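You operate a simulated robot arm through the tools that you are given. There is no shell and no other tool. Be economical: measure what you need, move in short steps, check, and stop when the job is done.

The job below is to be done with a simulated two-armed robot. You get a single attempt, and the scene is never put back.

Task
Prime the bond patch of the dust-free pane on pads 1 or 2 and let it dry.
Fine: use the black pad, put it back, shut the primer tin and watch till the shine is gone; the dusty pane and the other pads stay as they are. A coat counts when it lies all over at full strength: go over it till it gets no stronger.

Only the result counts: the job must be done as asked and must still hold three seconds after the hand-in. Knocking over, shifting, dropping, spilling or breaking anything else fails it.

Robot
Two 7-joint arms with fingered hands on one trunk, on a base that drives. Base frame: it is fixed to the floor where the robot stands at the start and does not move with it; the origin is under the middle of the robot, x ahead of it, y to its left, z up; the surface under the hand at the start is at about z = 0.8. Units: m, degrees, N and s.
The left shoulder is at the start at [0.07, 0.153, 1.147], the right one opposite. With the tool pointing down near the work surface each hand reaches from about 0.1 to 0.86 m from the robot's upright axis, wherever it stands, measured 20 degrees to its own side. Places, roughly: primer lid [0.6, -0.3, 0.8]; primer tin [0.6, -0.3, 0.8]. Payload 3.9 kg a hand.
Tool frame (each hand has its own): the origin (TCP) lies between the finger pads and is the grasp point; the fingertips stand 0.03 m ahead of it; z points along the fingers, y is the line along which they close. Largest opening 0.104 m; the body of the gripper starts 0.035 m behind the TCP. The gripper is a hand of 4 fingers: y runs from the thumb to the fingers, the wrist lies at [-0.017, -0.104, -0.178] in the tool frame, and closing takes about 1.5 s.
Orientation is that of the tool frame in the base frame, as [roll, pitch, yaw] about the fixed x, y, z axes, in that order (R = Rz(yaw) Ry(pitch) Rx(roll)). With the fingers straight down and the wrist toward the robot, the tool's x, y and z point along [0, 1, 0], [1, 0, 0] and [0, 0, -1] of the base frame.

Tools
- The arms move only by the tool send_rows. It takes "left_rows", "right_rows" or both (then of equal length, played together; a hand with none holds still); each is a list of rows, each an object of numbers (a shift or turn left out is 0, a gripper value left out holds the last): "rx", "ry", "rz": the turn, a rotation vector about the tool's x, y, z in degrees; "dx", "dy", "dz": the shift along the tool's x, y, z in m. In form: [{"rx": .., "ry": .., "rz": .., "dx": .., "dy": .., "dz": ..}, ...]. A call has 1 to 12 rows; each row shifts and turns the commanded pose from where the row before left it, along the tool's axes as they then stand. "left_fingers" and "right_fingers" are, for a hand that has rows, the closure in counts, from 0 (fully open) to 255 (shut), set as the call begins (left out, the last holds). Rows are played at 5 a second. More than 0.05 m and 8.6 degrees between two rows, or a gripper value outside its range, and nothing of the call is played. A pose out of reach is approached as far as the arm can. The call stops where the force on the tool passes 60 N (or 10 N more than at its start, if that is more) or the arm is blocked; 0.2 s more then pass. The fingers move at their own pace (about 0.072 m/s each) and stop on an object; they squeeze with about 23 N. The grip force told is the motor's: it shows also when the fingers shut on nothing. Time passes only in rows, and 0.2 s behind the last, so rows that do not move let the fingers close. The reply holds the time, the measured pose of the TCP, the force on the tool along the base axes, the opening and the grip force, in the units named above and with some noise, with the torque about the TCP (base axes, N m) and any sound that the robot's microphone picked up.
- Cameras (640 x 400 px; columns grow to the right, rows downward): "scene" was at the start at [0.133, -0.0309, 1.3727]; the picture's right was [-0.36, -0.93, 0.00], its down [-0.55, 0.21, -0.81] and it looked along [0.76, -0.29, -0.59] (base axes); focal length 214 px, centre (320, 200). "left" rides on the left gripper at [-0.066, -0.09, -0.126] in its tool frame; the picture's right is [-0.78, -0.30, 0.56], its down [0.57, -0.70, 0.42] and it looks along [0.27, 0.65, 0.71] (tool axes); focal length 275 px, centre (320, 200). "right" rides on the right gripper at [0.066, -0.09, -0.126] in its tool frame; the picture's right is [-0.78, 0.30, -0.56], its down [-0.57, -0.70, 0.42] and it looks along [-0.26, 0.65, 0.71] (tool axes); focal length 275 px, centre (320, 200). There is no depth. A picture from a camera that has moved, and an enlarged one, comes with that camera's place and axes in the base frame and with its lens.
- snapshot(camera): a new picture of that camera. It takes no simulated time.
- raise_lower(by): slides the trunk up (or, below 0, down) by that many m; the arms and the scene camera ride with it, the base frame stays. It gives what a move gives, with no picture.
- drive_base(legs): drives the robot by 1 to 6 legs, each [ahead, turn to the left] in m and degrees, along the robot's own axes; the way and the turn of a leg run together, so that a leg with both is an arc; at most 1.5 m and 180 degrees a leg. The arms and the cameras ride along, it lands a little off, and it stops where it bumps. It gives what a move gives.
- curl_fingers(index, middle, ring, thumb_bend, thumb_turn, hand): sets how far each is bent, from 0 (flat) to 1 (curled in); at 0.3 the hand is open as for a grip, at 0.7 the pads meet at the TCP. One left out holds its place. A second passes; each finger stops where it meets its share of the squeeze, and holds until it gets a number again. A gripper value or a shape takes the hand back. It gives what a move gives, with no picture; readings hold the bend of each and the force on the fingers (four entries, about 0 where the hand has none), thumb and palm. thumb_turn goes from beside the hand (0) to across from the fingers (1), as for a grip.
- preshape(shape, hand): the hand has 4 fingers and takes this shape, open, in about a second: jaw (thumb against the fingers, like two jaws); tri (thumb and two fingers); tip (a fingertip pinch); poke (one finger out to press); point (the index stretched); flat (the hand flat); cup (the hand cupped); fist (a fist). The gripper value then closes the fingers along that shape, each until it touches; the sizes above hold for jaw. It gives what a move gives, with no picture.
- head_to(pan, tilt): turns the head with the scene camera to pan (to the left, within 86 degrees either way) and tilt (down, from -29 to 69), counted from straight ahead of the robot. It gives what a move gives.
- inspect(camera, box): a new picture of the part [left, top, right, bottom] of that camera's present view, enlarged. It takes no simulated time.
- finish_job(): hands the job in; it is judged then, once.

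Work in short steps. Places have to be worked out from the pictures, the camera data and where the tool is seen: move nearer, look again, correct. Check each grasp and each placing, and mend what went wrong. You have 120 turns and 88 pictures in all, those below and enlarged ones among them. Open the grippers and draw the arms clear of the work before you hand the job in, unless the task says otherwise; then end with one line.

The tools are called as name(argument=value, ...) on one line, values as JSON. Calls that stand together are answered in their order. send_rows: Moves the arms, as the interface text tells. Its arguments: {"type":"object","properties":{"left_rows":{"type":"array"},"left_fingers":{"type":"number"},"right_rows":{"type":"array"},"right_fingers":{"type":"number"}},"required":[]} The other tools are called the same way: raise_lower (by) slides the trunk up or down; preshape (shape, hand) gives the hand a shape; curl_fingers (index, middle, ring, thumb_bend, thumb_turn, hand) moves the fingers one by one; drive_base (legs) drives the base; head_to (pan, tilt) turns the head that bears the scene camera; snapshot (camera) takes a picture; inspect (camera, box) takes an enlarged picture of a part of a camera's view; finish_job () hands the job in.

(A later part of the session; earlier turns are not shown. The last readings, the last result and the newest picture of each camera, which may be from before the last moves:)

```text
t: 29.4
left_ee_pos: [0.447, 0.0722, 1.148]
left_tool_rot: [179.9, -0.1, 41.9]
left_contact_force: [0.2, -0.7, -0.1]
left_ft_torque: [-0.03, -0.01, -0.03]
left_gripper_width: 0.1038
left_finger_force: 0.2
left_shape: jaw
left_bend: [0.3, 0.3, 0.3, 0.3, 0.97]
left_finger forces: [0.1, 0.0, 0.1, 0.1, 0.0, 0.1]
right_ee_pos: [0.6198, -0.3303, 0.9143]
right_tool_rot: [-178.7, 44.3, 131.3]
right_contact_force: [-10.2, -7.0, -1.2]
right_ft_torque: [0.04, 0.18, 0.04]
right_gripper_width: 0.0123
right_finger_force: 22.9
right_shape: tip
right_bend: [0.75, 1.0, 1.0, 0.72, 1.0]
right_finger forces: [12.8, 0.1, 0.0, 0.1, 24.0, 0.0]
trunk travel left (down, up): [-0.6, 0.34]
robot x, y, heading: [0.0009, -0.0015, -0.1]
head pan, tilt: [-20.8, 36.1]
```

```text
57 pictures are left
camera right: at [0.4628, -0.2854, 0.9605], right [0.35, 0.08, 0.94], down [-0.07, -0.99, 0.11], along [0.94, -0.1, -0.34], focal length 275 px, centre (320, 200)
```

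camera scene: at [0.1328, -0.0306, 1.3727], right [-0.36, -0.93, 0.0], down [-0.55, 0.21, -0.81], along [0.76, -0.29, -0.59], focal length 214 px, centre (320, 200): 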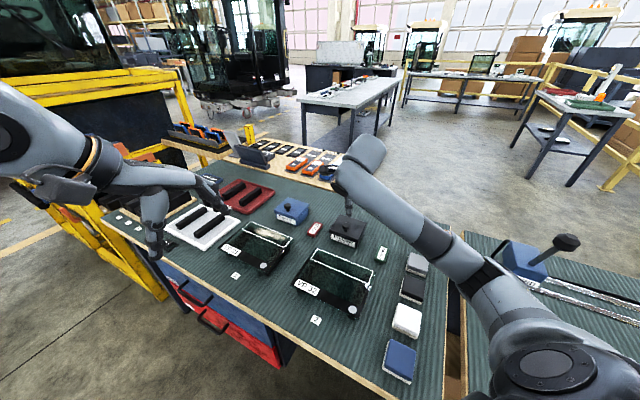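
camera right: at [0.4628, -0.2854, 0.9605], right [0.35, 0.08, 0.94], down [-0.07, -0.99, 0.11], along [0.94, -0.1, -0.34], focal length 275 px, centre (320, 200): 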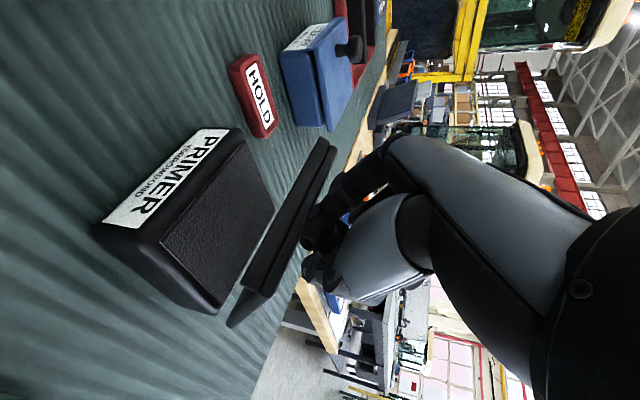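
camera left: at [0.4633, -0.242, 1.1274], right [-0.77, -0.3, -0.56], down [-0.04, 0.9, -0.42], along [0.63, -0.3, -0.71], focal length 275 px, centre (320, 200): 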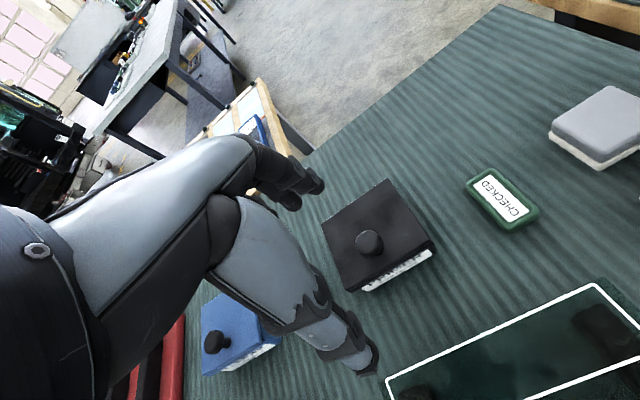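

The lid is opening with low force. I check from the scene camera whether it really hangs on a hinge.

inspect(camera="scene", box=[300, 160, 420, 260])

inspect(camera="left", box=[320, 0, 640, 400])

```text
4.00 times, centred on (360, 210) of scene
camera zoom: at [0.1313, -0.0331, 1.3728], right [-0.36, -0.93, 0.0], down [-0.55, 0.21, -0.81], along [0.76, -0.29, -0.59], focal length 858 px, centre (160, 160)
```

zoom: 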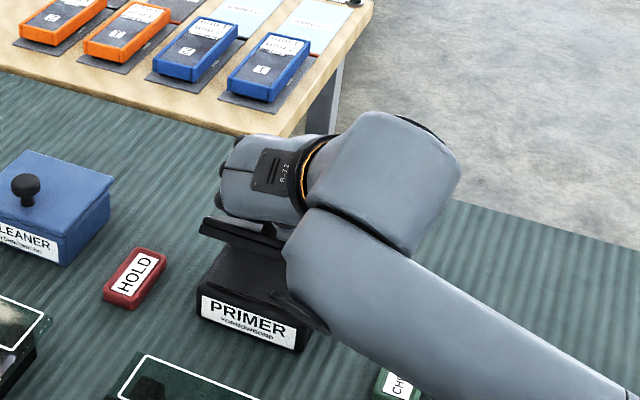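

```text
1.00 times, centred on (480, 200) of left (not enlarged: the box is as wide or as high as the picture)
camera zoom: at [0.3381, 0.0958, 1.2743], right [-0.77, -0.3, -0.56], down [-0.04, 0.91, -0.42], along [0.63, -0.3, -0.71], focal length 275 px, centre (160, 200)
```

zoom: 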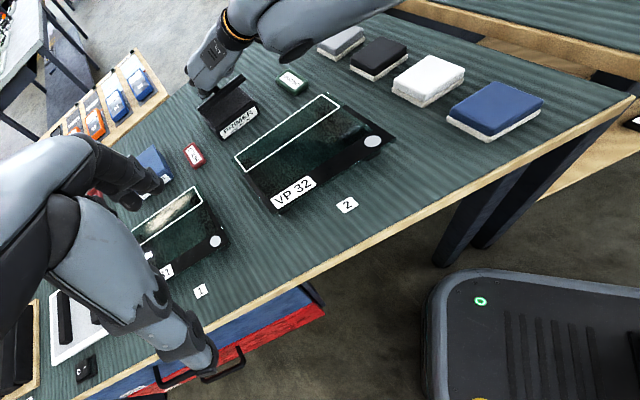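

The lid clearly turns on a back hinge. I continue the arc to about 60°.

send_rows(right_rows=[{"dx": -0.0142, "dz": 0.0049}, {"dx": -0.0131, "dz": 0.0073}, {"dx": -0.0117, "dz": 0.0094}, {}])

snapshot(camera="right")

```text
t: 30.4
left_ee_pos: [0.4453, 0.0721, 1.1486]
left_tool_rot: [179.9, 0.0, 41.8]
left_contact_force: [-0.5, 0.1, -0.2]
left_ft_torque: [0.01, -0.05, 0.06]
left_gripper_width: 0.1039
left_finger_force: 0.0
left_shape: jaw
left_bend: [0.3, 0.3, 0.3, 0.3, 0.97]
left_finger forces: [0.0, 0.0, 0.0, 0.1, 0.0, 0.1]
right_ee_pos: [0.6469, -0.3619, 0.9299]
right_tool_rot: [-178.7, 44.5, 131.5]
right_contact_force: [-13.9, -2.7, 1.9]
right_ft_torque: [0.42, 0.17, -0.03]
right_gripper_width: 0.0129
right_finger_force: 22.8
right_shape: tip
right_bend: [0.75, 0.99, 1.0, 0.73, 1.0]
right_finger forces: [25.3, 8.7, 0.0, 0.1, 25.8, 0.1]
trunk travel left (down, up): [-0.6, 0.34]
robot x, y, heading: [-0.0009, -0.0014, -0.0]
head pan, tilt: [-20.8, 36.1]
```

```text
54 pictures are left
camera right: at [0.4899, -0.3172, 0.9742], right [0.34, 0.08, 0.94], down [-0.07, -0.99, 0.11], along [0.94, -0.11, -0.33], focal length 275 px, centre (320, 200)
```

right: 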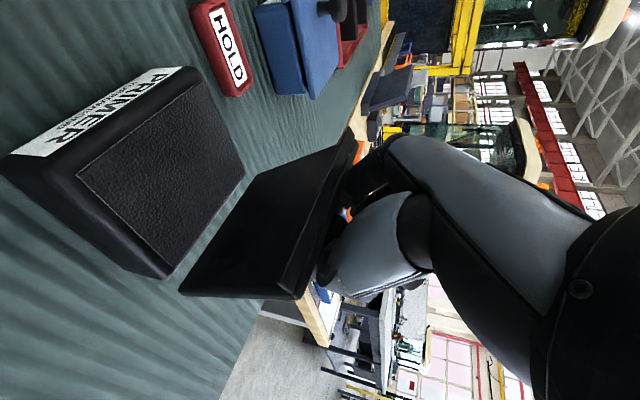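

The tin's top is a primer-soaked inset. The curled middle finger starts touching the lid, so I let the hand turn along while continuing to about 90°.

send_rows(right_rows=[{"ry": 6}, {"dx": -0.0099, "dz": 0.0105, "ry": 6}, {"dx": -0.0091, "dz": 0.0112, "ry": 5}, {"dx": -0.0082, "dz": 0.0122, "ry": 5}, {}])

snapshot(camera="right")

```text
t: 31.6
left_ee_pos: [0.4442, 0.0747, 1.1506]
left_tool_rot: [179.9, -0.2, 41.9]
left_contact_force: [1.1, -0.2, 0.8]
left_ft_torque: [0.02, -0.01, -0.02]
left_gripper_width: 0.1039
left_finger_force: 0.1
left_shape: jaw
left_bend: [0.3, 0.3, 0.3, 0.3, 0.97]
left_finger forces: [0.0, 0.0, 0.1, 0.0, 0.0, 0.0]
right_ee_pos: [0.6734, -0.3922, 0.9193]
right_tool_rot: [-179.3, 22.7, 130.8]
right_contact_force: [-7.8, -5.3, 27.6]
right_ft_torque: [1.28, 0.24, -0.48]
right_gripper_width: 0.014
right_finger_force: 23.4
right_shape: tip
right_bend: [0.75, 0.98, 1.0, 0.74, 1.0]
right_finger forces: [31.9, 1.6, 0.0, 0.1, 23.4, 0.0]
trunk travel left (down, up): [-0.6, 0.34]
robot x, y, heading: [0.0003, 0.0001, -0.2]
head pan, tilt: [-20.8, 36.1]
```

```text
53 pictures are left
camera right: at [0.5325, -0.3664, 1.0114], right [0.56, -0.18, 0.81], down [-0.09, -0.98, -0.16], along [0.83, 0.02, -0.56], focal length 275 px, centre (320, 200)
```

right: 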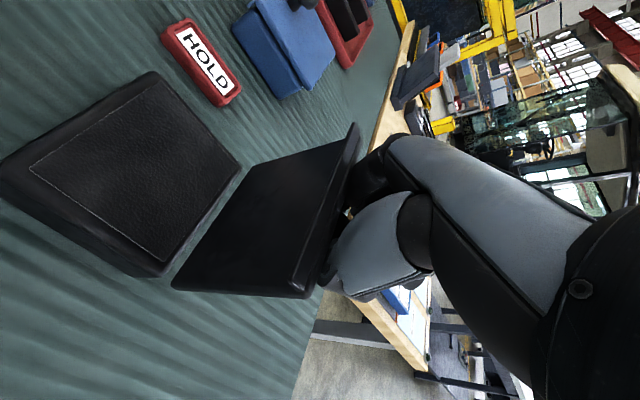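

The lid is near vertical with about 27 N upward on the tool. I relieve that slightly and continue past vertical.

send_rows(right_rows=[{"dx": -0.0015, "dz": -0.0037}, {"dx": -0.0096, "dz": 0.0085, "ry": 6}, {"dx": -0.0083, "dz": 0.009}, {}])

snapshot(camera="right")

inspect(camera="scene", box=[300, 160, 420, 260])

```text
t: 32.6
left_ee_pos: [0.4487, 0.0733, 1.1467]
left_tool_rot: [179.9, 0.1, 41.9]
left_contact_force: [0.0, 0.5, -1.0]
left_ft_torque: [0.01, 0.03, 0.01]
left_gripper_width: 0.1039
left_finger_force: 0.1
left_shape: jaw
left_bend: [0.3, 0.3, 0.3, 0.3, 0.97]
left_finger forces: [0.1, 0.0, 0.0, 0.0, 0.0, 0.0]
right_ee_pos: [0.6893, -0.4084, 0.9036]
right_tool_rot: [-178.7, 16.1, 131.0]
right_contact_force: [-0.2, 0.2, 0.2]
right_ft_torque: [-0.01, -0.01, 0.03]
right_gripper_width: 0.0106
right_finger_force: 23.3
right_shape: tip
right_bend: [0.75, 1.0, 1.0, 0.72, 1.0]
right_finger forces: [0.0, 0.1, 0.0, 0.0, 0.2, 0.0]
trunk travel left (down, up): [-0.6, 0.34]
robot x, y, heading: [-0.0014, -0.0005, -0.3]
head pan, tilt: [-20.8, 36.1]
```

```text
52 pictures are left
camera right: at [0.5574, -0.3915, 1.0081], right [0.62, -0.24, 0.74], down [-0.1, -0.97, -0.23], along [0.78, 0.07, -0.63], focal length 275 px, centre (320, 200)
```

right: 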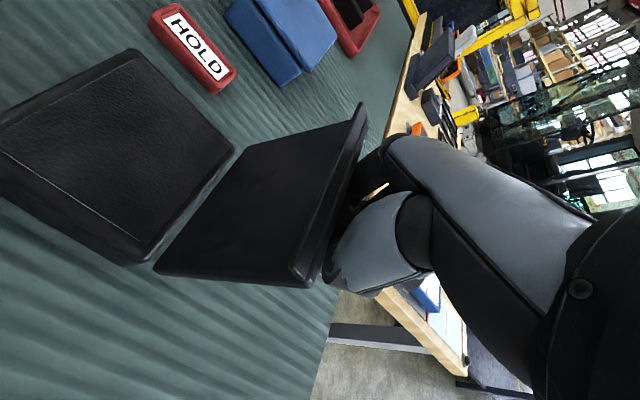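

```text
4.00 times, centred on (360, 210) of scene
camera zoom: at [0.1337, -0.0311, 1.3724], right [-0.36, -0.93, 0.0], down [-0.55, 0.21, -0.81], along [0.75, -0.29, -0.59], focal length 858 px, centre (160, 160)
```

zoom: 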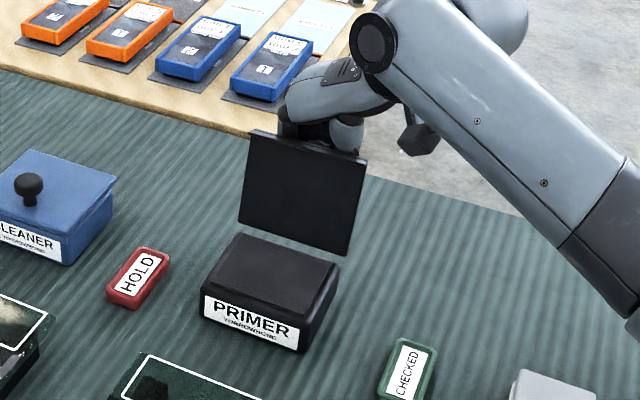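

The tips have slipped off the knob and the lid stands open by itself. I open the fingers wide and raise straight up so nothing snags it.

send_rows(right_rows=[{}, {}, {}, {}, {}], right_fingers=0)

snapshot(camera="right")

```text
t: 33.8
left_ee_pos: [0.4488, 0.0733, 1.1473]
left_tool_rot: [-179.9, 0.0, 41.9]
left_contact_force: [0.2, -0.3, 0.9]
left_ft_torque: [-0.02, 0.0, -0.01]
left_gripper_width: 0.1038
left_finger_force: 0.1
left_shape: jaw
left_bend: [0.3, 0.3, 0.3, 0.3, 0.97]
left_finger forces: [0.0, 0.1, 0.1, 0.0, 0.0, 0.1]
right_ee_pos: [0.6902, -0.41, 0.906]
right_tool_rot: [-178.8, 16.4, 130.8]
right_contact_force: [0.6, 0.2, -0.3]
right_ft_torque: [0.04, -0.02, -0.02]
right_gripper_width: 0.1035
right_finger_force: 0.1
right_shape: tip
right_bend: [0.31, 0.98, 0.99, 0.3, 0.97]
right_finger forces: [0.1, 0.0, 0.1, 0.1, 0.0, 0.0]
trunk travel left (down, up): [-0.6, 0.34]
robot x, y, heading: [-0.0006, 0.0012, -0.3]
head pan, tilt: [-20.8, 36.1]
```

```text
50 pictures are left
camera right: at [0.5573, -0.3921, 1.01], right [0.62, -0.25, 0.75], down [-0.1, -0.97, -0.23], along [0.78, 0.07, -0.62], focal length 275 px, centre (320, 200)
```

right: 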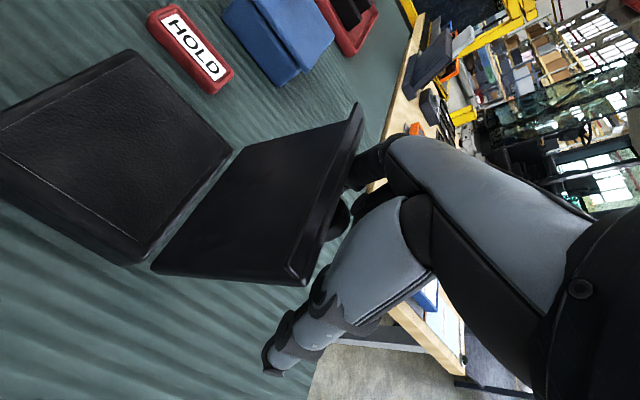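

The lid stays put. I raise straight up.

send_rows(right_rows=[{"dz": -0.019, "dx": -0.0055}, {"dz": -0.029, "dx": -0.0083}, {"dz": -0.045, "dx": -0.013}, {"dz": -0.045, "dx": -0.013}, {"dz": -0.045, "dx": -0.013}, {}])

snapshot(camera="scene")

```text
t: 35.2
left_ee_pos: [0.4493, 0.0729, 1.1476]
left_tool_rot: [179.9, 0.0, 41.9]
left_contact_force: [-0.5, -0.9, 0.5]
left_ft_torque: [0.0, 0.02, -0.03]
left_gripper_width: 0.1036
left_finger_force: 0.0
left_shape: jaw
left_bend: [0.3, 0.3, 0.3, 0.3, 0.97]
left_finger forces: [0.0, 0.0, 0.0, 0.1, 0.0, 0.0]
right_ee_pos: [0.692, -0.4082, 1.0957]
right_tool_rot: [-178.8, 16.2, 130.8]
right_contact_force: [-0.6, -0.3, 0.9]
right_ft_torque: [0.03, 0.03, -0.03]
right_gripper_width: 0.1037
right_finger_force: 0.0
right_shape: tip
right_bend: [0.31, 0.98, 0.99, 0.3, 0.97]
right_finger forces: [0.1, 0.1, 0.0, 0.0, 0.0, 0.1]
trunk travel left (down, up): [-0.6, 0.34]
robot x, y, heading: [0.0007, 0.0009, -0.2]
head pan, tilt: [-20.8, 36.1]
```

```text
49 pictures are left
camera scene: at [0.1335, -0.0322, 1.3726], right [-0.36, -0.93, 0.0], down [-0.55, 0.21, -0.81], along [0.75, -0.29, -0.59], focal length 214 px, centre (320, 200)
```

scene: 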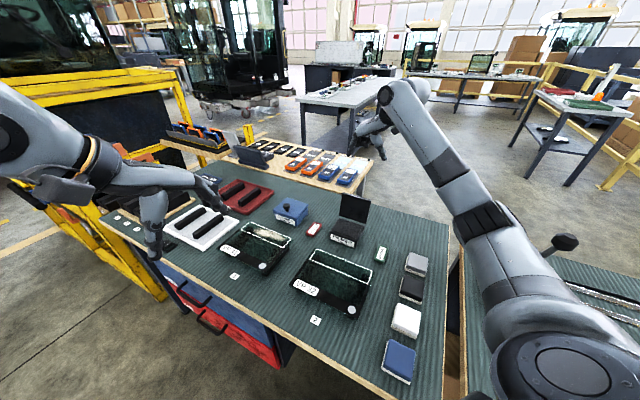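

The lid stays open. Now the black pad: its top centre is at about (0.355, -0.387, 0.833), and it measures 0.053 along the table by 0.074 in depth. I level the hand, go over it, and set the jaw shape.

send_rows(right_rows=[{"ry": 8.1}, {"ry": 8.1}, {"dx": 0.03, "dy": -0.03}, {"dx": 0.03, "dy": -0.03}, {"dx": 0.03, "dy": -0.03}, {"dx": 0.03, "dy": -0.03}, {"dx": 0.03, "dy": -0.03}, {"dx": 0.03, "dy": -0.03}, {"dx": 0.03, "dy": -0.03}, {"dx": 0.027, "dy": -0.03}, {}])

preshape(shape="jaw", hand="right")

snapshot(camera="right")

```text
t: 37.6
left_ee_pos: [0.4501, 0.0733, 1.1469]
left_tool_rot: [-179.9, 0.0, 42.0]
left_contact_force: [-0.2, 0.0, -1.0]
left_ft_torque: [-0.02, 0.01, 0.0]
left_gripper_width: 0.1038
left_finger_force: 0.0
left_shape: jaw
left_bend: [0.3, 0.3, 0.3, 0.3, 0.97]
left_finger forces: [0.1, 0.0, 0.0, 0.0, 0.0, 0.0]
right_ee_pos: [0.3557, -0.384, 1.1002]
right_tool_rot: [-179.0, 0.0, 130.5]
right_contact_force: [-0.1, -0.2, 0.7]
right_ft_torque: [0.0, 0.02, 0.02]
right_gripper_width: 0.1038
right_finger_force: 0.0
right_shape: tip
right_bend: [0.31, 0.98, 0.99, 0.3, 0.97]
right_finger forces: [0.0, 0.1, 0.1, 0.0, 0.1, 0.0]
trunk travel left (down, up): [-0.6, 0.34]
robot x, y, heading: [0.0, -0.0014, -0.3]
head pan, tilt: [-20.8, 36.1]
```

```text
t: 38.5
left_ee_pos: [0.4494, 0.0726, 1.149]
left_tool_rot: [-180.0, -0.1, 41.9]
left_contact_force: [-0.5, 0.3, 0.7]
left_ft_torque: [0.0, -0.02, 0.03]
left_gripper_width: 0.1037
left_finger_force: 0.1
left_shape: jaw
left_bend: [0.3, 0.3, 0.3, 0.3, 0.97]
left_finger forces: [0.0, 0.0, 0.0, 0.0, 0.0, 0.0]
right_ee_pos: [0.3559, -0.3839, 1.101]
right_tool_rot: [-178.9, 0.1, 130.5]
right_contact_force: [0.6, -0.7, -0.7]
right_ft_torque: [0.02, 0.02, 0.02]
right_gripper_width: 0.1039
right_finger_force: 0.1
right_shape: jaw
right_bend: [0.3, 0.3, 0.3, 0.3, 0.97]
right_finger forces: [0.0, 0.1, 0.1, 0.1, 0.0, 0.0]
trunk travel left (down, up): [-0.6, 0.34]
robot x, y, heading: [0.0, -0.0019, -0.1]
head pan, tilt: [-20.8, 36.1]
```

```text
48 pictures are left
camera right: at [0.2447, -0.3901, 1.2284], right [0.74, -0.39, 0.55], down [-0.17, -0.9, -0.41], along [0.66, 0.21, -0.73], focal length 275 px, centre (320, 200)
```

right: 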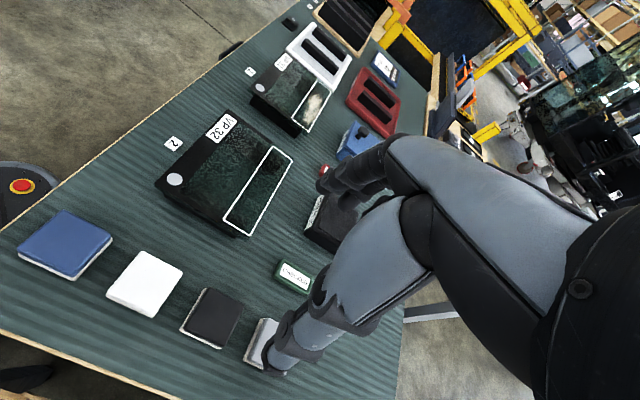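

I zoom on the black pad to settle its outline.

inspect(camera="right", box=[150, 250, 290, 370])

inspect(camera="scene", box=[370, 240, 460, 330])

```text
3.33 times, centred on (220, 310) of right
camera zoom: at [0.2447, -0.3901, 1.2284], right [0.74, -0.39, 0.55], down [-0.17, -0.9, -0.41], along [0.66, 0.21, -0.73], focal length 918 px, centre (653, -167)
```

zoom: 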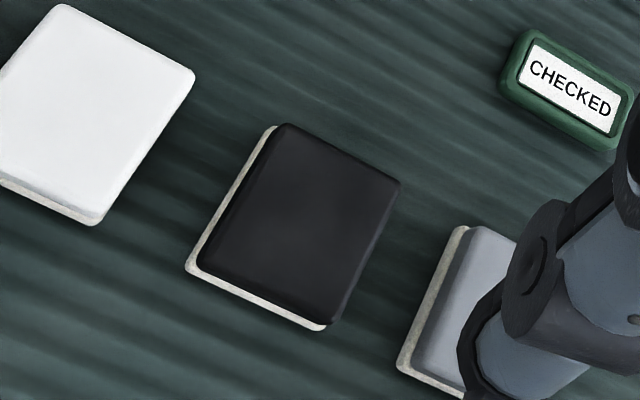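

```text
4.44 times, centred on (415, 285) of scene
camera zoom: at [0.133, -0.0317, 1.3727], right [-0.36, -0.93, 0.0], down [-0.55, 0.21, -0.81], along [0.75, -0.29, -0.59], focal length 953 px, centre (-102, -178)
```

zoom: 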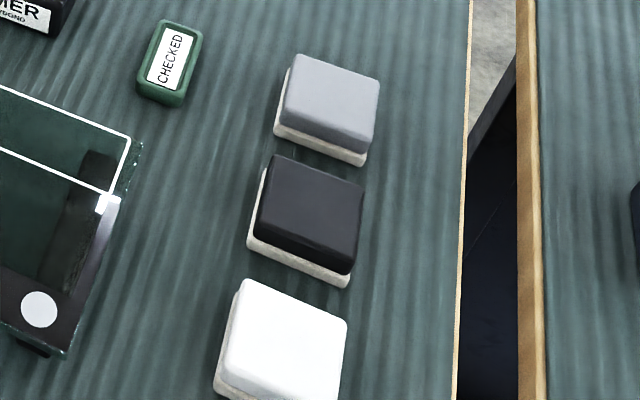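

Both views agree on a top centre of (0.355, -0.397, ~0.822), about 0.056 square. I correct position and roll, then descend to z=0.90.

send_rows(right_rows=[{"dx": -0.0093, "dy": -0.009, "rx": -1}, {"dz": 0.05}, {"dz": 0.05}, {"dz": 0.05}, {"dz": 0.05}, {}])

snapshot(camera="right")

```text
t: 39.9
left_ee_pos: [0.4485, 0.0736, 1.1477]
left_tool_rot: [180.0, 0.0, 41.8]
left_contact_force: [-0.7, 0.9, -0.3]
left_ft_torque: [-0.01, -0.01, 0.03]
left_gripper_width: 0.1038
left_finger_force: 0.1
left_shape: jaw
left_bend: [0.3, 0.3, 0.3, 0.3, 0.97]
left_finger forces: [0.0, 0.1, 0.0, 0.0, 0.0, 0.1]
right_ee_pos: [0.3543, -0.397, 0.9018]
right_tool_rot: [-179.9, 0.1, 130.5]
right_contact_force: [-0.7, 0.0, 0.3]
right_ft_torque: [-0.03, 0.0, 0.01]
right_gripper_width: 0.1037
right_finger_force: 0.1
right_shape: jaw
right_bend: [0.3, 0.3, 0.3, 0.3, 0.97]
right_finger forces: [0.0, 0.0, 0.0, 0.0, 0.0, 0.0]
trunk travel left (down, up): [-0.6, 0.34]
robot x, y, heading: [-0.0013, -0.0002, -0.0]
head pan, tilt: [-20.8, 36.1]
```

```text
45 pictures are left
camera right: at [0.2416, -0.4044, 1.027], right [0.73, -0.4, 0.56], down [-0.16, -0.89, -0.42], along [0.67, 0.22, -0.71], focal length 275 px, centre (320, 200)
```

right: 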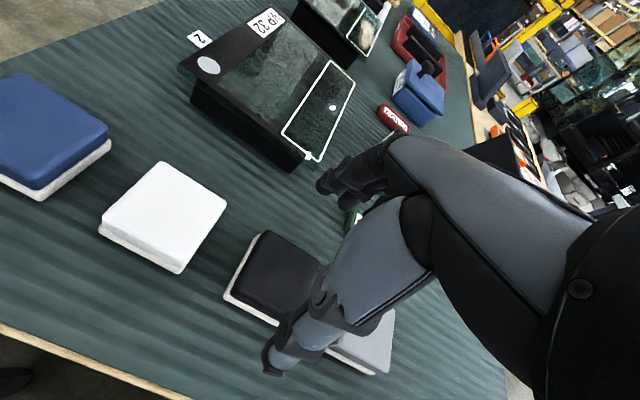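

Position confirmed at (0.358, -0.397). I descend so the fingertips reach the pad's black body (TCP about 0.838).

send_rows(right_rows=[{"dx": -0.002, "dy": 0.002, "dz": 0.03}, {"dz": 0.02}, {"dz": 0.01}, {"dz": 0.003}, {}])

inspect(camera="right", box=[200, 130, 440, 390])

```text
t: 41.1
left_ee_pos: [0.448, 0.0725, 1.1476]
left_tool_rot: [-180.0, 0.0, 41.9]
left_contact_force: [0.1, -0.3, 0.4]
left_ft_torque: [0.01, 0.02, -0.01]
left_gripper_width: 0.104
left_finger_force: 0.0
left_shape: jaw
left_bend: [0.3, 0.3, 0.3, 0.3, 0.97]
left_finger forces: [0.0, 0.0, 0.1, 0.1, 0.0, 0.2]
right_ee_pos: [0.3587, -0.3976, 0.8383]
right_tool_rot: [180.0, 0.1, 130.6]
right_contact_force: [-0.1, -0.1, 0.0]
right_ft_torque: [0.01, 0.03, 0.01]
right_gripper_width: 0.1037
right_finger_force: 0.0
right_shape: jaw
right_bend: [0.3, 0.3, 0.3, 0.3, 0.97]
right_finger forces: [0.0, 0.0, 0.0, 0.0, 0.0, 0.0]
trunk travel left (down, up): [-0.6, 0.34]
robot x, y, heading: [0.0008, 0.0039, -0.2]
head pan, tilt: [-20.8, 36.1]
```

```text
1.54 times, centred on (320, 260) of right
camera zoom: at [0.2451, -0.4047, 0.9641], right [0.73, -0.4, 0.56], down [-0.16, -0.89, -0.42], along [0.66, 0.22, -0.71], focal length 424 px, centre (320, 108)
```

zoom: 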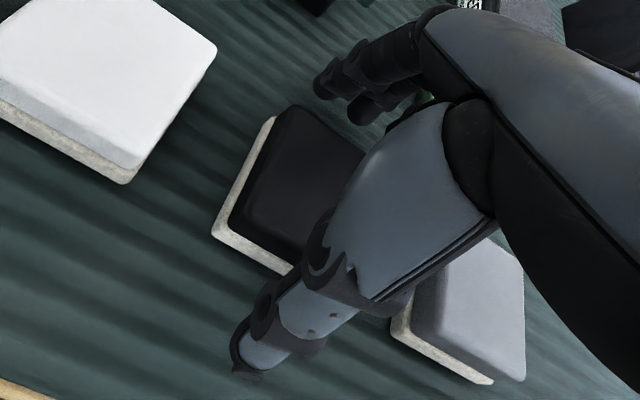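

The closing line passes over the pad's centre. I close and check.

send_rows(right_rows=[{}, {}, {}, {}, {}, {}], right_fingers=255)

inspect(camera="right", box=[200, 130, 440, 390])

```text
t: 42.5
left_ee_pos: [0.4488, 0.0715, 1.1476]
left_tool_rot: [179.9, 0.1, 41.9]
left_contact_force: [0.3, -0.3, -0.1]
left_ft_torque: [-0.02, 0.02, -0.02]
left_gripper_width: 0.1038
left_finger_force: 0.2
left_shape: jaw
left_bend: [0.3, 0.3, 0.3, 0.3, 0.97]
left_finger forces: [0.0, 0.0, 0.1, 0.0, 0.0, 0.1]
right_ee_pos: [0.3584, -0.3975, 0.8371]
right_tool_rot: [-179.9, 0.2, 130.4]
right_contact_force: [-0.3, 0.8, 0.0]
right_ft_torque: [0.02, 0.01, 0.03]
right_gripper_width: 0.0545
right_finger_force: 23.0
right_shape: jaw
right_bend: [0.74, 0.45, 0.42, 0.66, 0.99]
right_finger forces: [11.7, 6.4, 2.9, 0.0, 20.8, 0.1]
trunk travel left (down, up): [-0.6, 0.34]
robot x, y, heading: [0.003, 0.0012, -0.3]
head pan, tilt: [-20.8, 36.1]
```

```text
1.54 times, centred on (320, 260) of right
camera zoom: at [0.2452, -0.4048, 0.9642], right [0.73, -0.4, 0.56], down [-0.16, -0.89, -0.42], along [0.66, 0.22, -0.71], focal length 424 px, centre (320, 108)
```

zoom: 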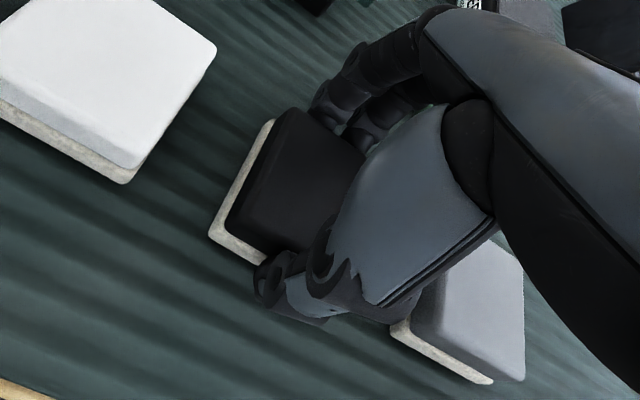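

The pad is gripped across its body (54.5 mm). Its home pose is TCP (0.3584, -0.3975, 0.837). I lift slowly and check it.

send_rows(right_rows=[{"dz": -0.01}, {"dz": -0.03}, {"dz": -0.04}, {"dz": -0.04}, {"dz": -0.04}, {}])

snapshot(camera="right")

```text
t: 43.9
left_ee_pos: [0.4476, 0.0733, 1.1466]
left_tool_rot: [180.0, 0.0, 41.9]
left_contact_force: [-0.1, -0.2, -0.1]
left_ft_torque: [0.02, -0.01, 0.0]
left_gripper_width: 0.1038
left_finger_force: 0.1
left_shape: jaw
left_bend: [0.3, 0.3, 0.3, 0.3, 0.97]
left_finger forces: [0.1, 0.0, 0.0, 0.1, 0.1, 0.0]
right_ee_pos: [0.3576, -0.3968, 0.9972]
right_tool_rot: [-179.9, 0.0, 130.5]
right_contact_force: [0.5, -0.4, -1.6]
right_ft_torque: [0.01, -0.03, 0.06]
right_gripper_width: 0.0542
right_finger_force: 23.0
right_shape: jaw
right_bend: [0.74, 0.45, 0.42, 0.66, 0.99]
right_finger forces: [11.7, 6.4, 2.9, 0.0, 21.0, 0.1]
trunk travel left (down, up): [-0.6, 0.34]
robot x, y, heading: [0.0001, -0.0031, -0.3]
head pan, tilt: [-20.8, 36.1]
```

```text
42 pictures are left
camera right: at [0.2449, -0.4051, 1.1234], right [0.73, -0.4, 0.56], down [-0.16, -0.89, -0.42], along [0.66, 0.22, -0.71], focal length 275 px, centre (320, 200)
```

right: 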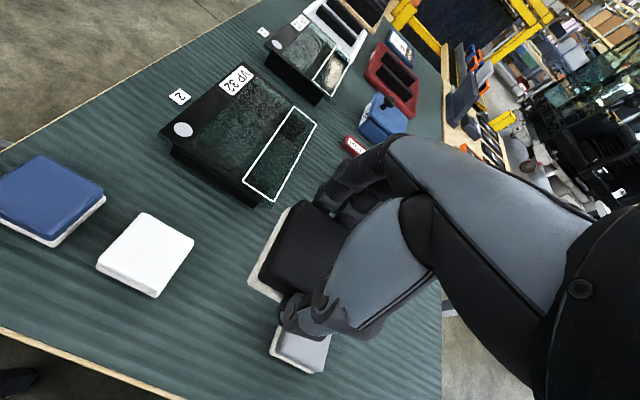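

The pad is held level. I carry it above the open tin (0.610, -0.317).

send_rows(right_rows=[{"dx": -0.017, "dy": 0.0407}, {"dx": -0.017, "dy": 0.0407}, {"dx": -0.017, "dy": 0.0407}, {"dx": -0.017, "dy": 0.0407}, {"dx": -0.017, "dy": 0.0407}, {"dx": -0.017, "dy": 0.0407}, {}])

snapshot(camera="right")

inspect(camera="scene", box=[280, 150, 420, 270])

```text
t: 45.5
left_ee_pos: [0.4468, 0.0735, 1.1497]
left_tool_rot: [-179.9, -0.1, 41.9]
left_contact_force: [-0.7, -0.4, 0.2]
left_ft_torque: [-0.01, -0.05, 0.0]
left_gripper_width: 0.104
left_finger_force: 0.2
left_shape: jaw
left_bend: [0.3, 0.3, 0.3, 0.3, 0.97]
left_finger forces: [0.0, 0.0, 0.0, 0.1, 0.0, 0.0]
right_ee_pos: [0.6081, -0.3143, 0.9979]
right_tool_rot: [180.0, 0.2, 130.5]
right_contact_force: [-0.5, -0.7, -0.4]
right_ft_torque: [-0.02, 0.01, 0.03]
right_gripper_width: 0.0541
right_finger_force: 22.7
right_shape: jaw
right_bend: [0.74, 0.45, 0.42, 0.66, 0.99]
right_finger forces: [11.7, 6.4, 2.8, 0.1, 20.9, 0.0]
trunk travel left (down, up): [-0.6, 0.34]
robot x, y, heading: [0.0004, -0.0006, -0.5]
head pan, tilt: [-20.8, 36.1]
```

```text
41 pictures are left
camera right: at [0.496, -0.3232, 1.1234], right [0.73, -0.4, 0.56], down [-0.16, -0.89, -0.42], along [0.67, 0.22, -0.71], focal length 275 px, centre (320, 200)
```

right: 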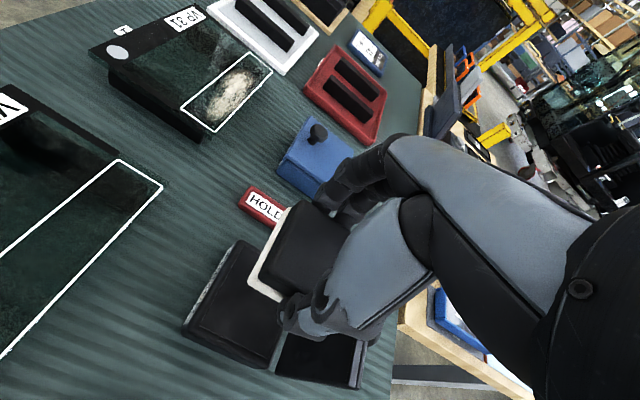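

```text
3.33 times, centred on (350, 210) of scene
camera zoom: at [0.1321, -0.0323, 1.3728], right [-0.36, -0.93, 0.0], down [-0.55, 0.21, -0.81], along [0.75, -0.29, -0.59], focal length 715 px, centre (220, 167)
```

zoom: 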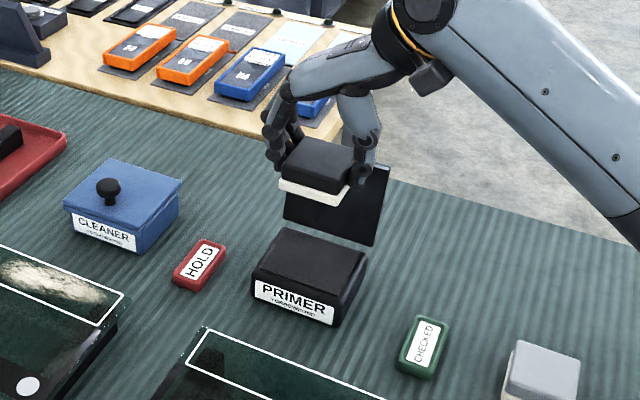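

Alignment is good; I shift 6 mm toward the back and descend, approaching contact gently.

send_rows(right_rows=[{"dx": -0.006, "dz": 0.04}, {"dz": 0.04}, {"dz": 0.026}, {"dz": 0.006}, {"dz": 0.004}, {}])

snapshot(camera="right")

```text
t: 46.9
left_ee_pos: [0.4493, 0.0722, 1.1473]
left_tool_rot: [180.0, -0.1, 41.9]
left_contact_force: [0.5, 0.2, -0.4]
left_ft_torque: [-0.01, -0.02, 0.0]
left_gripper_width: 0.1037
left_finger_force: 0.0
left_shape: jaw
left_bend: [0.3, 0.3, 0.3, 0.3, 0.97]
left_finger forces: [0.0, 0.0, 0.0, 0.0, 0.0, 0.0]
right_ee_pos: [0.6139, -0.3197, 0.8813]
right_tool_rot: [-180.0, 0.1, 130.6]
right_contact_force: [-0.1, 0.4, -1.0]
right_ft_torque: [-0.03, 0.01, -0.03]
right_gripper_width: 0.0541
right_finger_force: 22.9
right_shape: jaw
right_bend: [0.74, 0.45, 0.42, 0.66, 0.99]
right_finger forces: [11.8, 6.4, 2.8, 0.0, 20.8, 0.0]
trunk travel left (down, up): [-0.6, 0.34]
robot x, y, heading: [0.0043, -0.0017, -0.3]
head pan, tilt: [-20.8, 36.1]
```

```text
39 pictures are left
camera right: at [0.5011, -0.3276, 1.0068], right [0.73, -0.4, 0.56], down [-0.16, -0.89, -0.42], along [0.66, 0.22, -0.71], focal length 275 px, centre (320, 200)
```

right: 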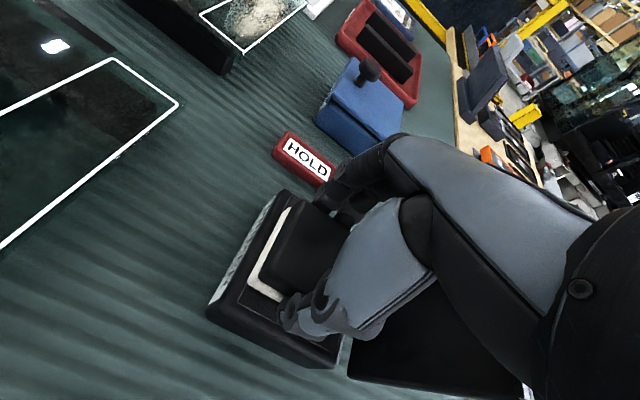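

No contact yet and the lid is untouched. I continue down in small steps.

send_rows(right_rows=[{"dz": 0.004}, {"dz": 0.003}, {"dz": 0.002}, {}])

```text
t: 47.9
left_ee_pos: [0.4451, 0.0754, 1.1487]
left_tool_rot: [179.8, -0.1, 41.9]
left_contact_force: [-0.8, -0.7, 0.4]
left_ft_torque: [0.0, 0.01, 0.0]
left_gripper_width: 0.104
left_finger_force: 0.1
left_shape: jaw
left_bend: [0.3, 0.3, 0.3, 0.3, 0.97]
left_finger forces: [0.1, 0.0, 0.0, 0.0, 0.0, 0.0]
right_ee_pos: [0.6128, -0.3186, 0.8783]
right_tool_rot: [179.6, 0.5, 130.4]
right_contact_force: [4.8, -2.4, 30.2]
right_ft_torque: [-0.17, -0.07, -0.08]
right_gripper_width: 0.0547
right_finger_force: 23.4
right_shape: jaw
right_bend: [0.74, 0.45, 0.41, 0.66, 0.99]
right_finger forces: [14.4, 8.2, 3.9, 0.1, 24.2, 0.0]
trunk travel left (down, up): [-0.6, 0.34]
robot x, y, heading: [0.0012, 0.0014, -0.1]
head pan, tilt: [-20.8, 36.1]
```

Contact at about 30 N, so the surface is at z of about 0.841. I ease off a little, dwell to wet the pad, then lift and look at the underside edge.

send_rows(right_rows=[{"dz": -0.003}, {}, {}, {}, {}, {"dz": -0.02}, {"dz": -0.04}, {"dz": -0.04}, {}])

snapshot(camera="right")

inspect(camera="scene", box=[280, 150, 420, 340])

```text
t: 49.9
left_ee_pos: [0.4498, 0.071, 1.1482]
left_tool_rot: [179.9, 0.0, 41.9]
left_contact_force: [0.4, 0.7, -0.7]
left_ft_torque: [-0.02, -0.01, -0.01]
left_gripper_width: 0.104
left_finger_force: 0.1
left_shape: jaw
left_bend: [0.3, 0.3, 0.3, 0.3, 0.97]
left_finger forces: [0.1, 0.0, 0.0, 0.1, 0.0, 0.1]
right_ee_pos: [0.6127, -0.3191, 0.9758]
right_tool_rot: [-179.8, 0.0, 130.6]
right_contact_force: [-0.2, 0.7, -1.8]
right_ft_torque: [-0.01, -0.01, 0.01]
right_gripper_width: 0.0542
right_finger_force: 23.2
right_shape: jaw
right_bend: [0.74, 0.45, 0.41, 0.66, 0.99]
right_finger forces: [12.5, 6.6, 3.1, 0.0, 22.0, 0.1]
trunk travel left (down, up): [-0.6, 0.34]
robot x, y, heading: [0.002, 0.0026, -0.1]
head pan, tilt: [-20.8, 36.1]
```

```text
38 pictures are left
camera right: at [0.5004, -0.3271, 1.101], right [0.73, -0.4, 0.56], down [-0.16, -0.89, -0.42], along [0.66, 0.22, -0.72], focal length 275 px, centre (320, 200)
```

right: 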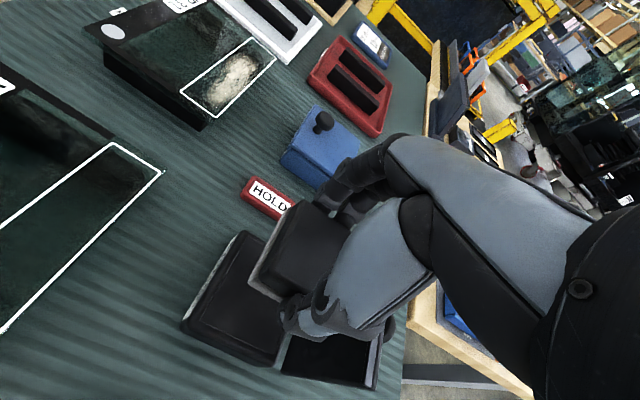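

```text
2.11 times, centred on (350, 245) of scene
camera zoom: at [0.1335, -0.0321, 1.3726], right [-0.36, -0.93, 0.0], down [-0.55, 0.21, -0.81], along [0.75, -0.29, -0.59], focal length 452 px, centre (257, 105)
```

zoom: 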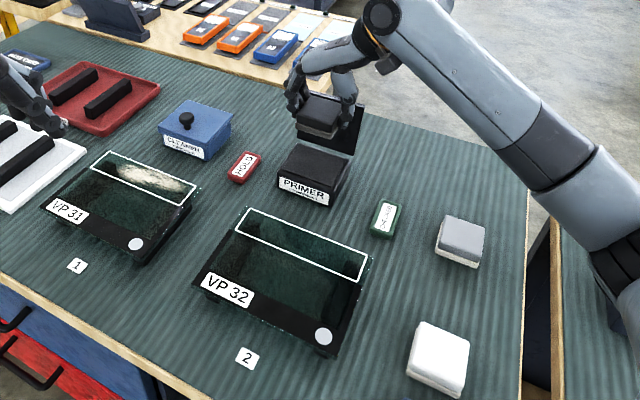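

The felt has turned grey, so it is loaded. I place the patch's centre at about (0.479, -0.231) on glass at z≈0.848, 0.182 long by 0.045 wide. I go over its left end and lower to just above the glass.

send_rows(right_rows=[{"dx": 0.039, "dy": 0.0055}, {"dx": 0.039, "dy": 0.0055}, {"dx": 0.039, "dy": 0.0055}, {"dx": 0.039, "dy": 0.0055}, {"dz": 0.04}, {"dz": 0.037}, {}])

snapshot(camera="right")

inspect(camera="scene", box=[260, 190, 420, 320])

```text
t: 51.5
left_ee_pos: [0.4484, 0.0734, 1.1475]
left_tool_rot: [-180.0, 0.0, 41.9]
left_contact_force: [-0.5, -0.4, 0.1]
left_ft_torque: [0.03, 0.01, 0.0]
left_gripper_width: 0.1038
left_finger_force: 0.1
left_shape: jaw
left_bend: [0.3, 0.3, 0.3, 0.3, 0.97]
left_finger forces: [0.0, 0.0, 0.0, 0.0, 0.0, 0.0]
right_ee_pos: [0.5271, -0.1859, 0.8981]
right_tool_rot: [-179.9, 0.1, 130.5]
right_contact_force: [0.2, -0.2, -1.0]
right_ft_torque: [-0.02, 0.0, 0.01]
right_gripper_width: 0.0542
right_finger_force: 23.5
right_shape: jaw
right_bend: [0.74, 0.45, 0.41, 0.66, 0.99]
right_finger forces: [12.3, 6.6, 3.1, 0.1, 21.8, 0.0]
trunk travel left (down, up): [-0.6, 0.34]
robot x, y, heading: [0.0006, -0.0011, -0.1]
head pan, tilt: [-20.8, 36.1]
```

```text
36 pictures are left
camera right: at [0.4152, -0.1939, 1.0235], right [0.73, -0.4, 0.56], down [-0.16, -0.89, -0.42], along [0.67, 0.22, -0.71], focal length 275 px, centre (320, 200)
```

right: 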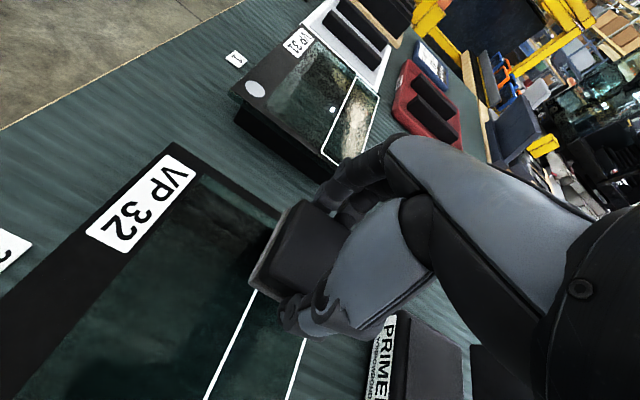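

```text
3.08 times, centred on (340, 255) of scene
camera zoom: at [0.1331, -0.0313, 1.3727], right [-0.36, -0.93, 0.0], down [-0.55, 0.21, -0.81], along [0.75, -0.29, -0.59], focal length 660 px, centre (258, 31)
```

zoom: 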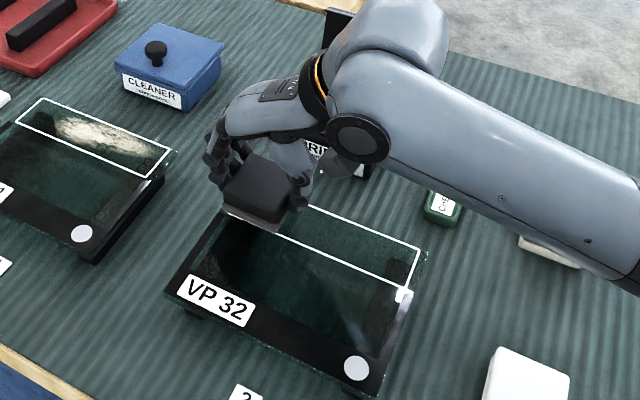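

The line check suggests a 3–4 mm correction toward the back and left. I apply it and touch down gently.

send_rows(right_rows=[{"dx": -0.0035, "dy": 0.004}, {"dz": 0.008}, {"dz": 0.004}, {"dz": 0.002}, {}])

```text
t: 52.7
left_ee_pos: [0.4485, 0.0728, 1.1458]
left_tool_rot: [180.0, 0.0, 41.8]
left_contact_force: [0.2, 0.3, 0.7]
left_ft_torque: [-0.01, 0.01, 0.03]
left_gripper_width: 0.1035
left_finger_force: 0.1
left_shape: jaw
left_bend: [0.3, 0.3, 0.3, 0.3, 0.97]
left_finger forces: [0.0, 0.0, 0.0, 0.1, 0.1, 0.0]
right_ee_pos: [0.5342, -0.1863, 0.8826]
right_tool_rot: [-179.9, 0.2, 130.6]
right_contact_force: [0.2, 0.5, -1.1]
right_ft_torque: [0.01, 0.0, 0.0]
right_gripper_width: 0.0543
right_finger_force: 23.0
right_shape: jaw
right_bend: [0.74, 0.45, 0.41, 0.66, 0.99]
right_finger forces: [12.3, 6.7, 3.1, 0.0, 21.8, 0.0]
trunk travel left (down, up): [-0.6, 0.34]
robot x, y, heading: [-0.0001, 0.0019, -0.1]
head pan, tilt: [-20.8, 36.1]
```

Still free. I continue down in 2 mm steps.

send_rows(right_rows=[{"dz": 0.002}, {"dz": 0.002}, {"dz": 0.001}, {}])

```text
t: 53.7
left_ee_pos: [0.4488, 0.0731, 1.1467]
left_tool_rot: [-180.0, 0.0, 41.9]
left_contact_force: [0.1, 0.1, 0.7]
left_ft_torque: [0.01, -0.02, -0.01]
left_gripper_width: 0.1036
left_finger_force: 0.1
left_shape: jaw
left_bend: [0.3, 0.3, 0.3, 0.3, 0.97]
left_finger forces: [0.1, 0.1, 0.1, 0.1, 0.0, 0.1]
right_ee_pos: [0.5348, -0.1857, 0.8817]
right_tool_rot: [179.9, 0.2, 130.5]
right_contact_force: [1.5, -1.3, 12.0]
right_ft_torque: [-0.09, 0.01, 0.0]
right_gripper_width: 0.0543
right_finger_force: 22.5
right_shape: jaw
right_bend: [0.74, 0.45, 0.41, 0.66, 0.99]
right_finger forces: [12.4, 6.9, 3.3, 0.0, 22.2, 0.0]
trunk travel left (down, up): [-0.6, 0.34]
robot x, y, heading: [0.0009, -0.0003, -0.0]
head pan, tilt: [-20.8, 36.1]
```

Contact at 12 N. I ease 1 mm and make the first stroke to the right end.

send_rows(right_rows=[{"dz": -0.001}, {"dy": -0.0197, "dx": -0.0004}, {"dy": -0.0197, "dx": -0.0004}, {"dy": -0.0197, "dx": -0.0004}, {"dy": -0.0197, "dx": -0.0004}, {"dy": -0.0197, "dx": -0.0004}, {"dy": -0.0197, "dx": -0.0004}, {"dy": -0.0197, "dx": -0.0004}, {}])

snapshot(camera="right")

inspect(camera="scene", box=[260, 190, 420, 320])

```text
t: 55.7
left_ee_pos: [0.4472, 0.0736, 1.1474]
left_tool_rot: [179.9, 0.1, 41.9]
left_contact_force: [0.4, -0.4, -0.8]
left_ft_torque: [-0.03, 0.02, 0.01]
left_gripper_width: 0.1039
left_finger_force: 0.0
left_shape: jaw
left_bend: [0.3, 0.3, 0.3, 0.3, 0.97]
left_finger forces: [0.0, 0.0, 0.1, 0.1, 0.0, 0.0]
right_ee_pos: [0.4305, -0.2776, 0.8802]
right_tool_rot: [-180.0, 0.3, 130.6]
right_contact_force: [0.6, 0.9, 11.7]
right_ft_torque: [0.0, -0.04, 0.03]
right_gripper_width: 0.054
right_finger_force: 23.5
right_shape: jaw
right_bend: [0.74, 0.45, 0.41, 0.66, 0.99]
right_finger forces: [13.3, 7.4, 3.1, 0.0, 22.6, 0.1]
trunk travel left (down, up): [-0.6, 0.34]
robot x, y, heading: [0.0023, -0.0002, -0.5]
head pan, tilt: [-20.8, 36.1]
```

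```text
34 pictures are left
camera right: at [0.3169, -0.2861, 1.0069], right [0.73, -0.39, 0.56], down [-0.16, -0.89, -0.42], along [0.67, 0.22, -0.71], focal length 275 px, centre (320, 200)
```

right: 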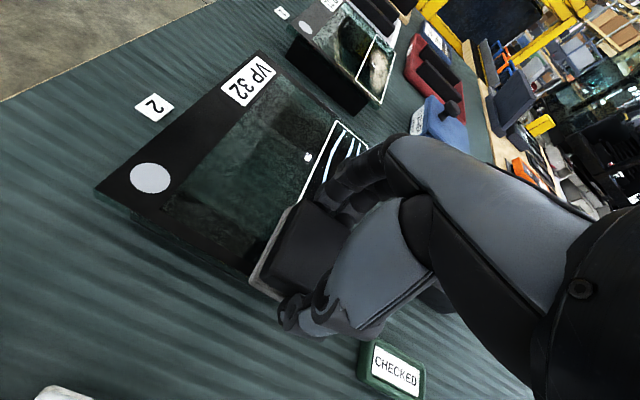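

```text
3.08 times, centred on (340, 255) of scene
camera zoom: at [0.1321, -0.0304, 1.3729], right [-0.36, -0.93, 0.0], down [-0.55, 0.21, -0.81], along [0.75, -0.29, -0.59], focal length 660 px, centre (258, 31)
```

zoom: 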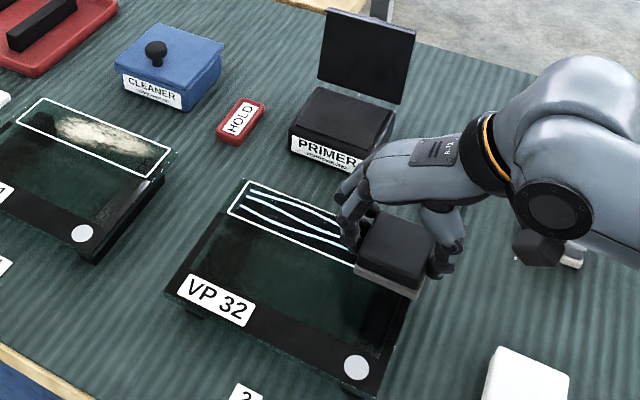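

It leaves a wet coat with shiny streaks, and the pane hasn't moved. I stroke back to the left end, slightly offset, and return.

send_rows(right_rows=[{"dy": 0.0276, "dx": 0.0005}, {"dy": 0.0276, "dx": 0.0005}, {"dy": 0.0276, "dx": 0.0005}, {"dy": 0.0276, "dx": 0.0005}, {"dy": 0.0276, "dx": 0.0005}, {}, {"dy": -0.0276, "dx": -0.0005}, {"dy": -0.0276, "dx": -0.0005}, {"dy": -0.0276, "dx": -0.0005}, {"dy": -0.0276, "dx": -0.0005}, {"dy": -0.0276, "dx": -0.0005}, {}])

inspect(camera="scene", box=[290, 220, 390, 290])

```text
t: 58.3
left_ee_pos: [0.4479, 0.0729, 1.1483]
left_tool_rot: [180.0, 0.0, 41.9]
left_contact_force: [0.2, -0.1, -0.2]
left_ft_torque: [0.0, 0.0, -0.01]
left_gripper_width: 0.1038
left_finger_force: 0.0
left_shape: jaw
left_bend: [0.3, 0.3, 0.3, 0.3, 0.97]
left_finger forces: [0.1, 0.0, 0.1, 0.1, 0.1, 0.1]
right_ee_pos: [0.4303, -0.2801, 0.8819]
right_tool_rot: [-179.9, 0.2, 130.6]
right_contact_force: [-1.0, 0.4, 7.1]
right_ft_torque: [-0.02, 0.03, 0.02]
right_gripper_width: 0.054
right_finger_force: 22.6
right_shape: jaw
right_bend: [0.74, 0.45, 0.42, 0.66, 0.99]
right_finger forces: [12.6, 6.4, 3.1, 0.1, 23.1, 0.0]
trunk travel left (down, up): [-0.6, 0.34]
robot x, y, heading: [-0.0025, -0.0031, -0.3]
head pan, tilt: [-20.8, 36.1]
```

```text
5.71 times, centred on (340, 255) of scene
camera zoom: at [0.1323, -0.031, 1.3729], right [-0.36, -0.93, 0.0], down [-0.55, 0.21, -0.81], along [0.75, -0.29, -0.59], focal length 1226 px, centre (206, -114)
```

zoom: 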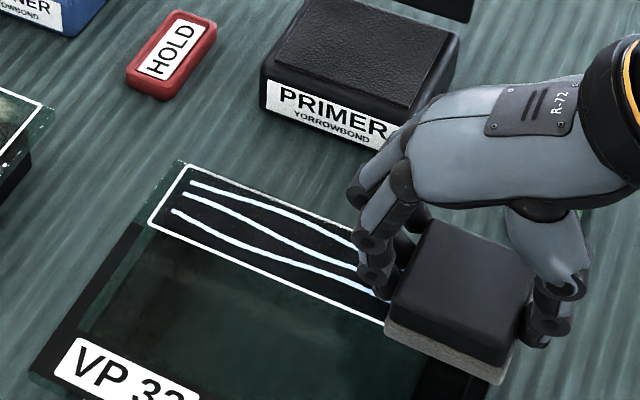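

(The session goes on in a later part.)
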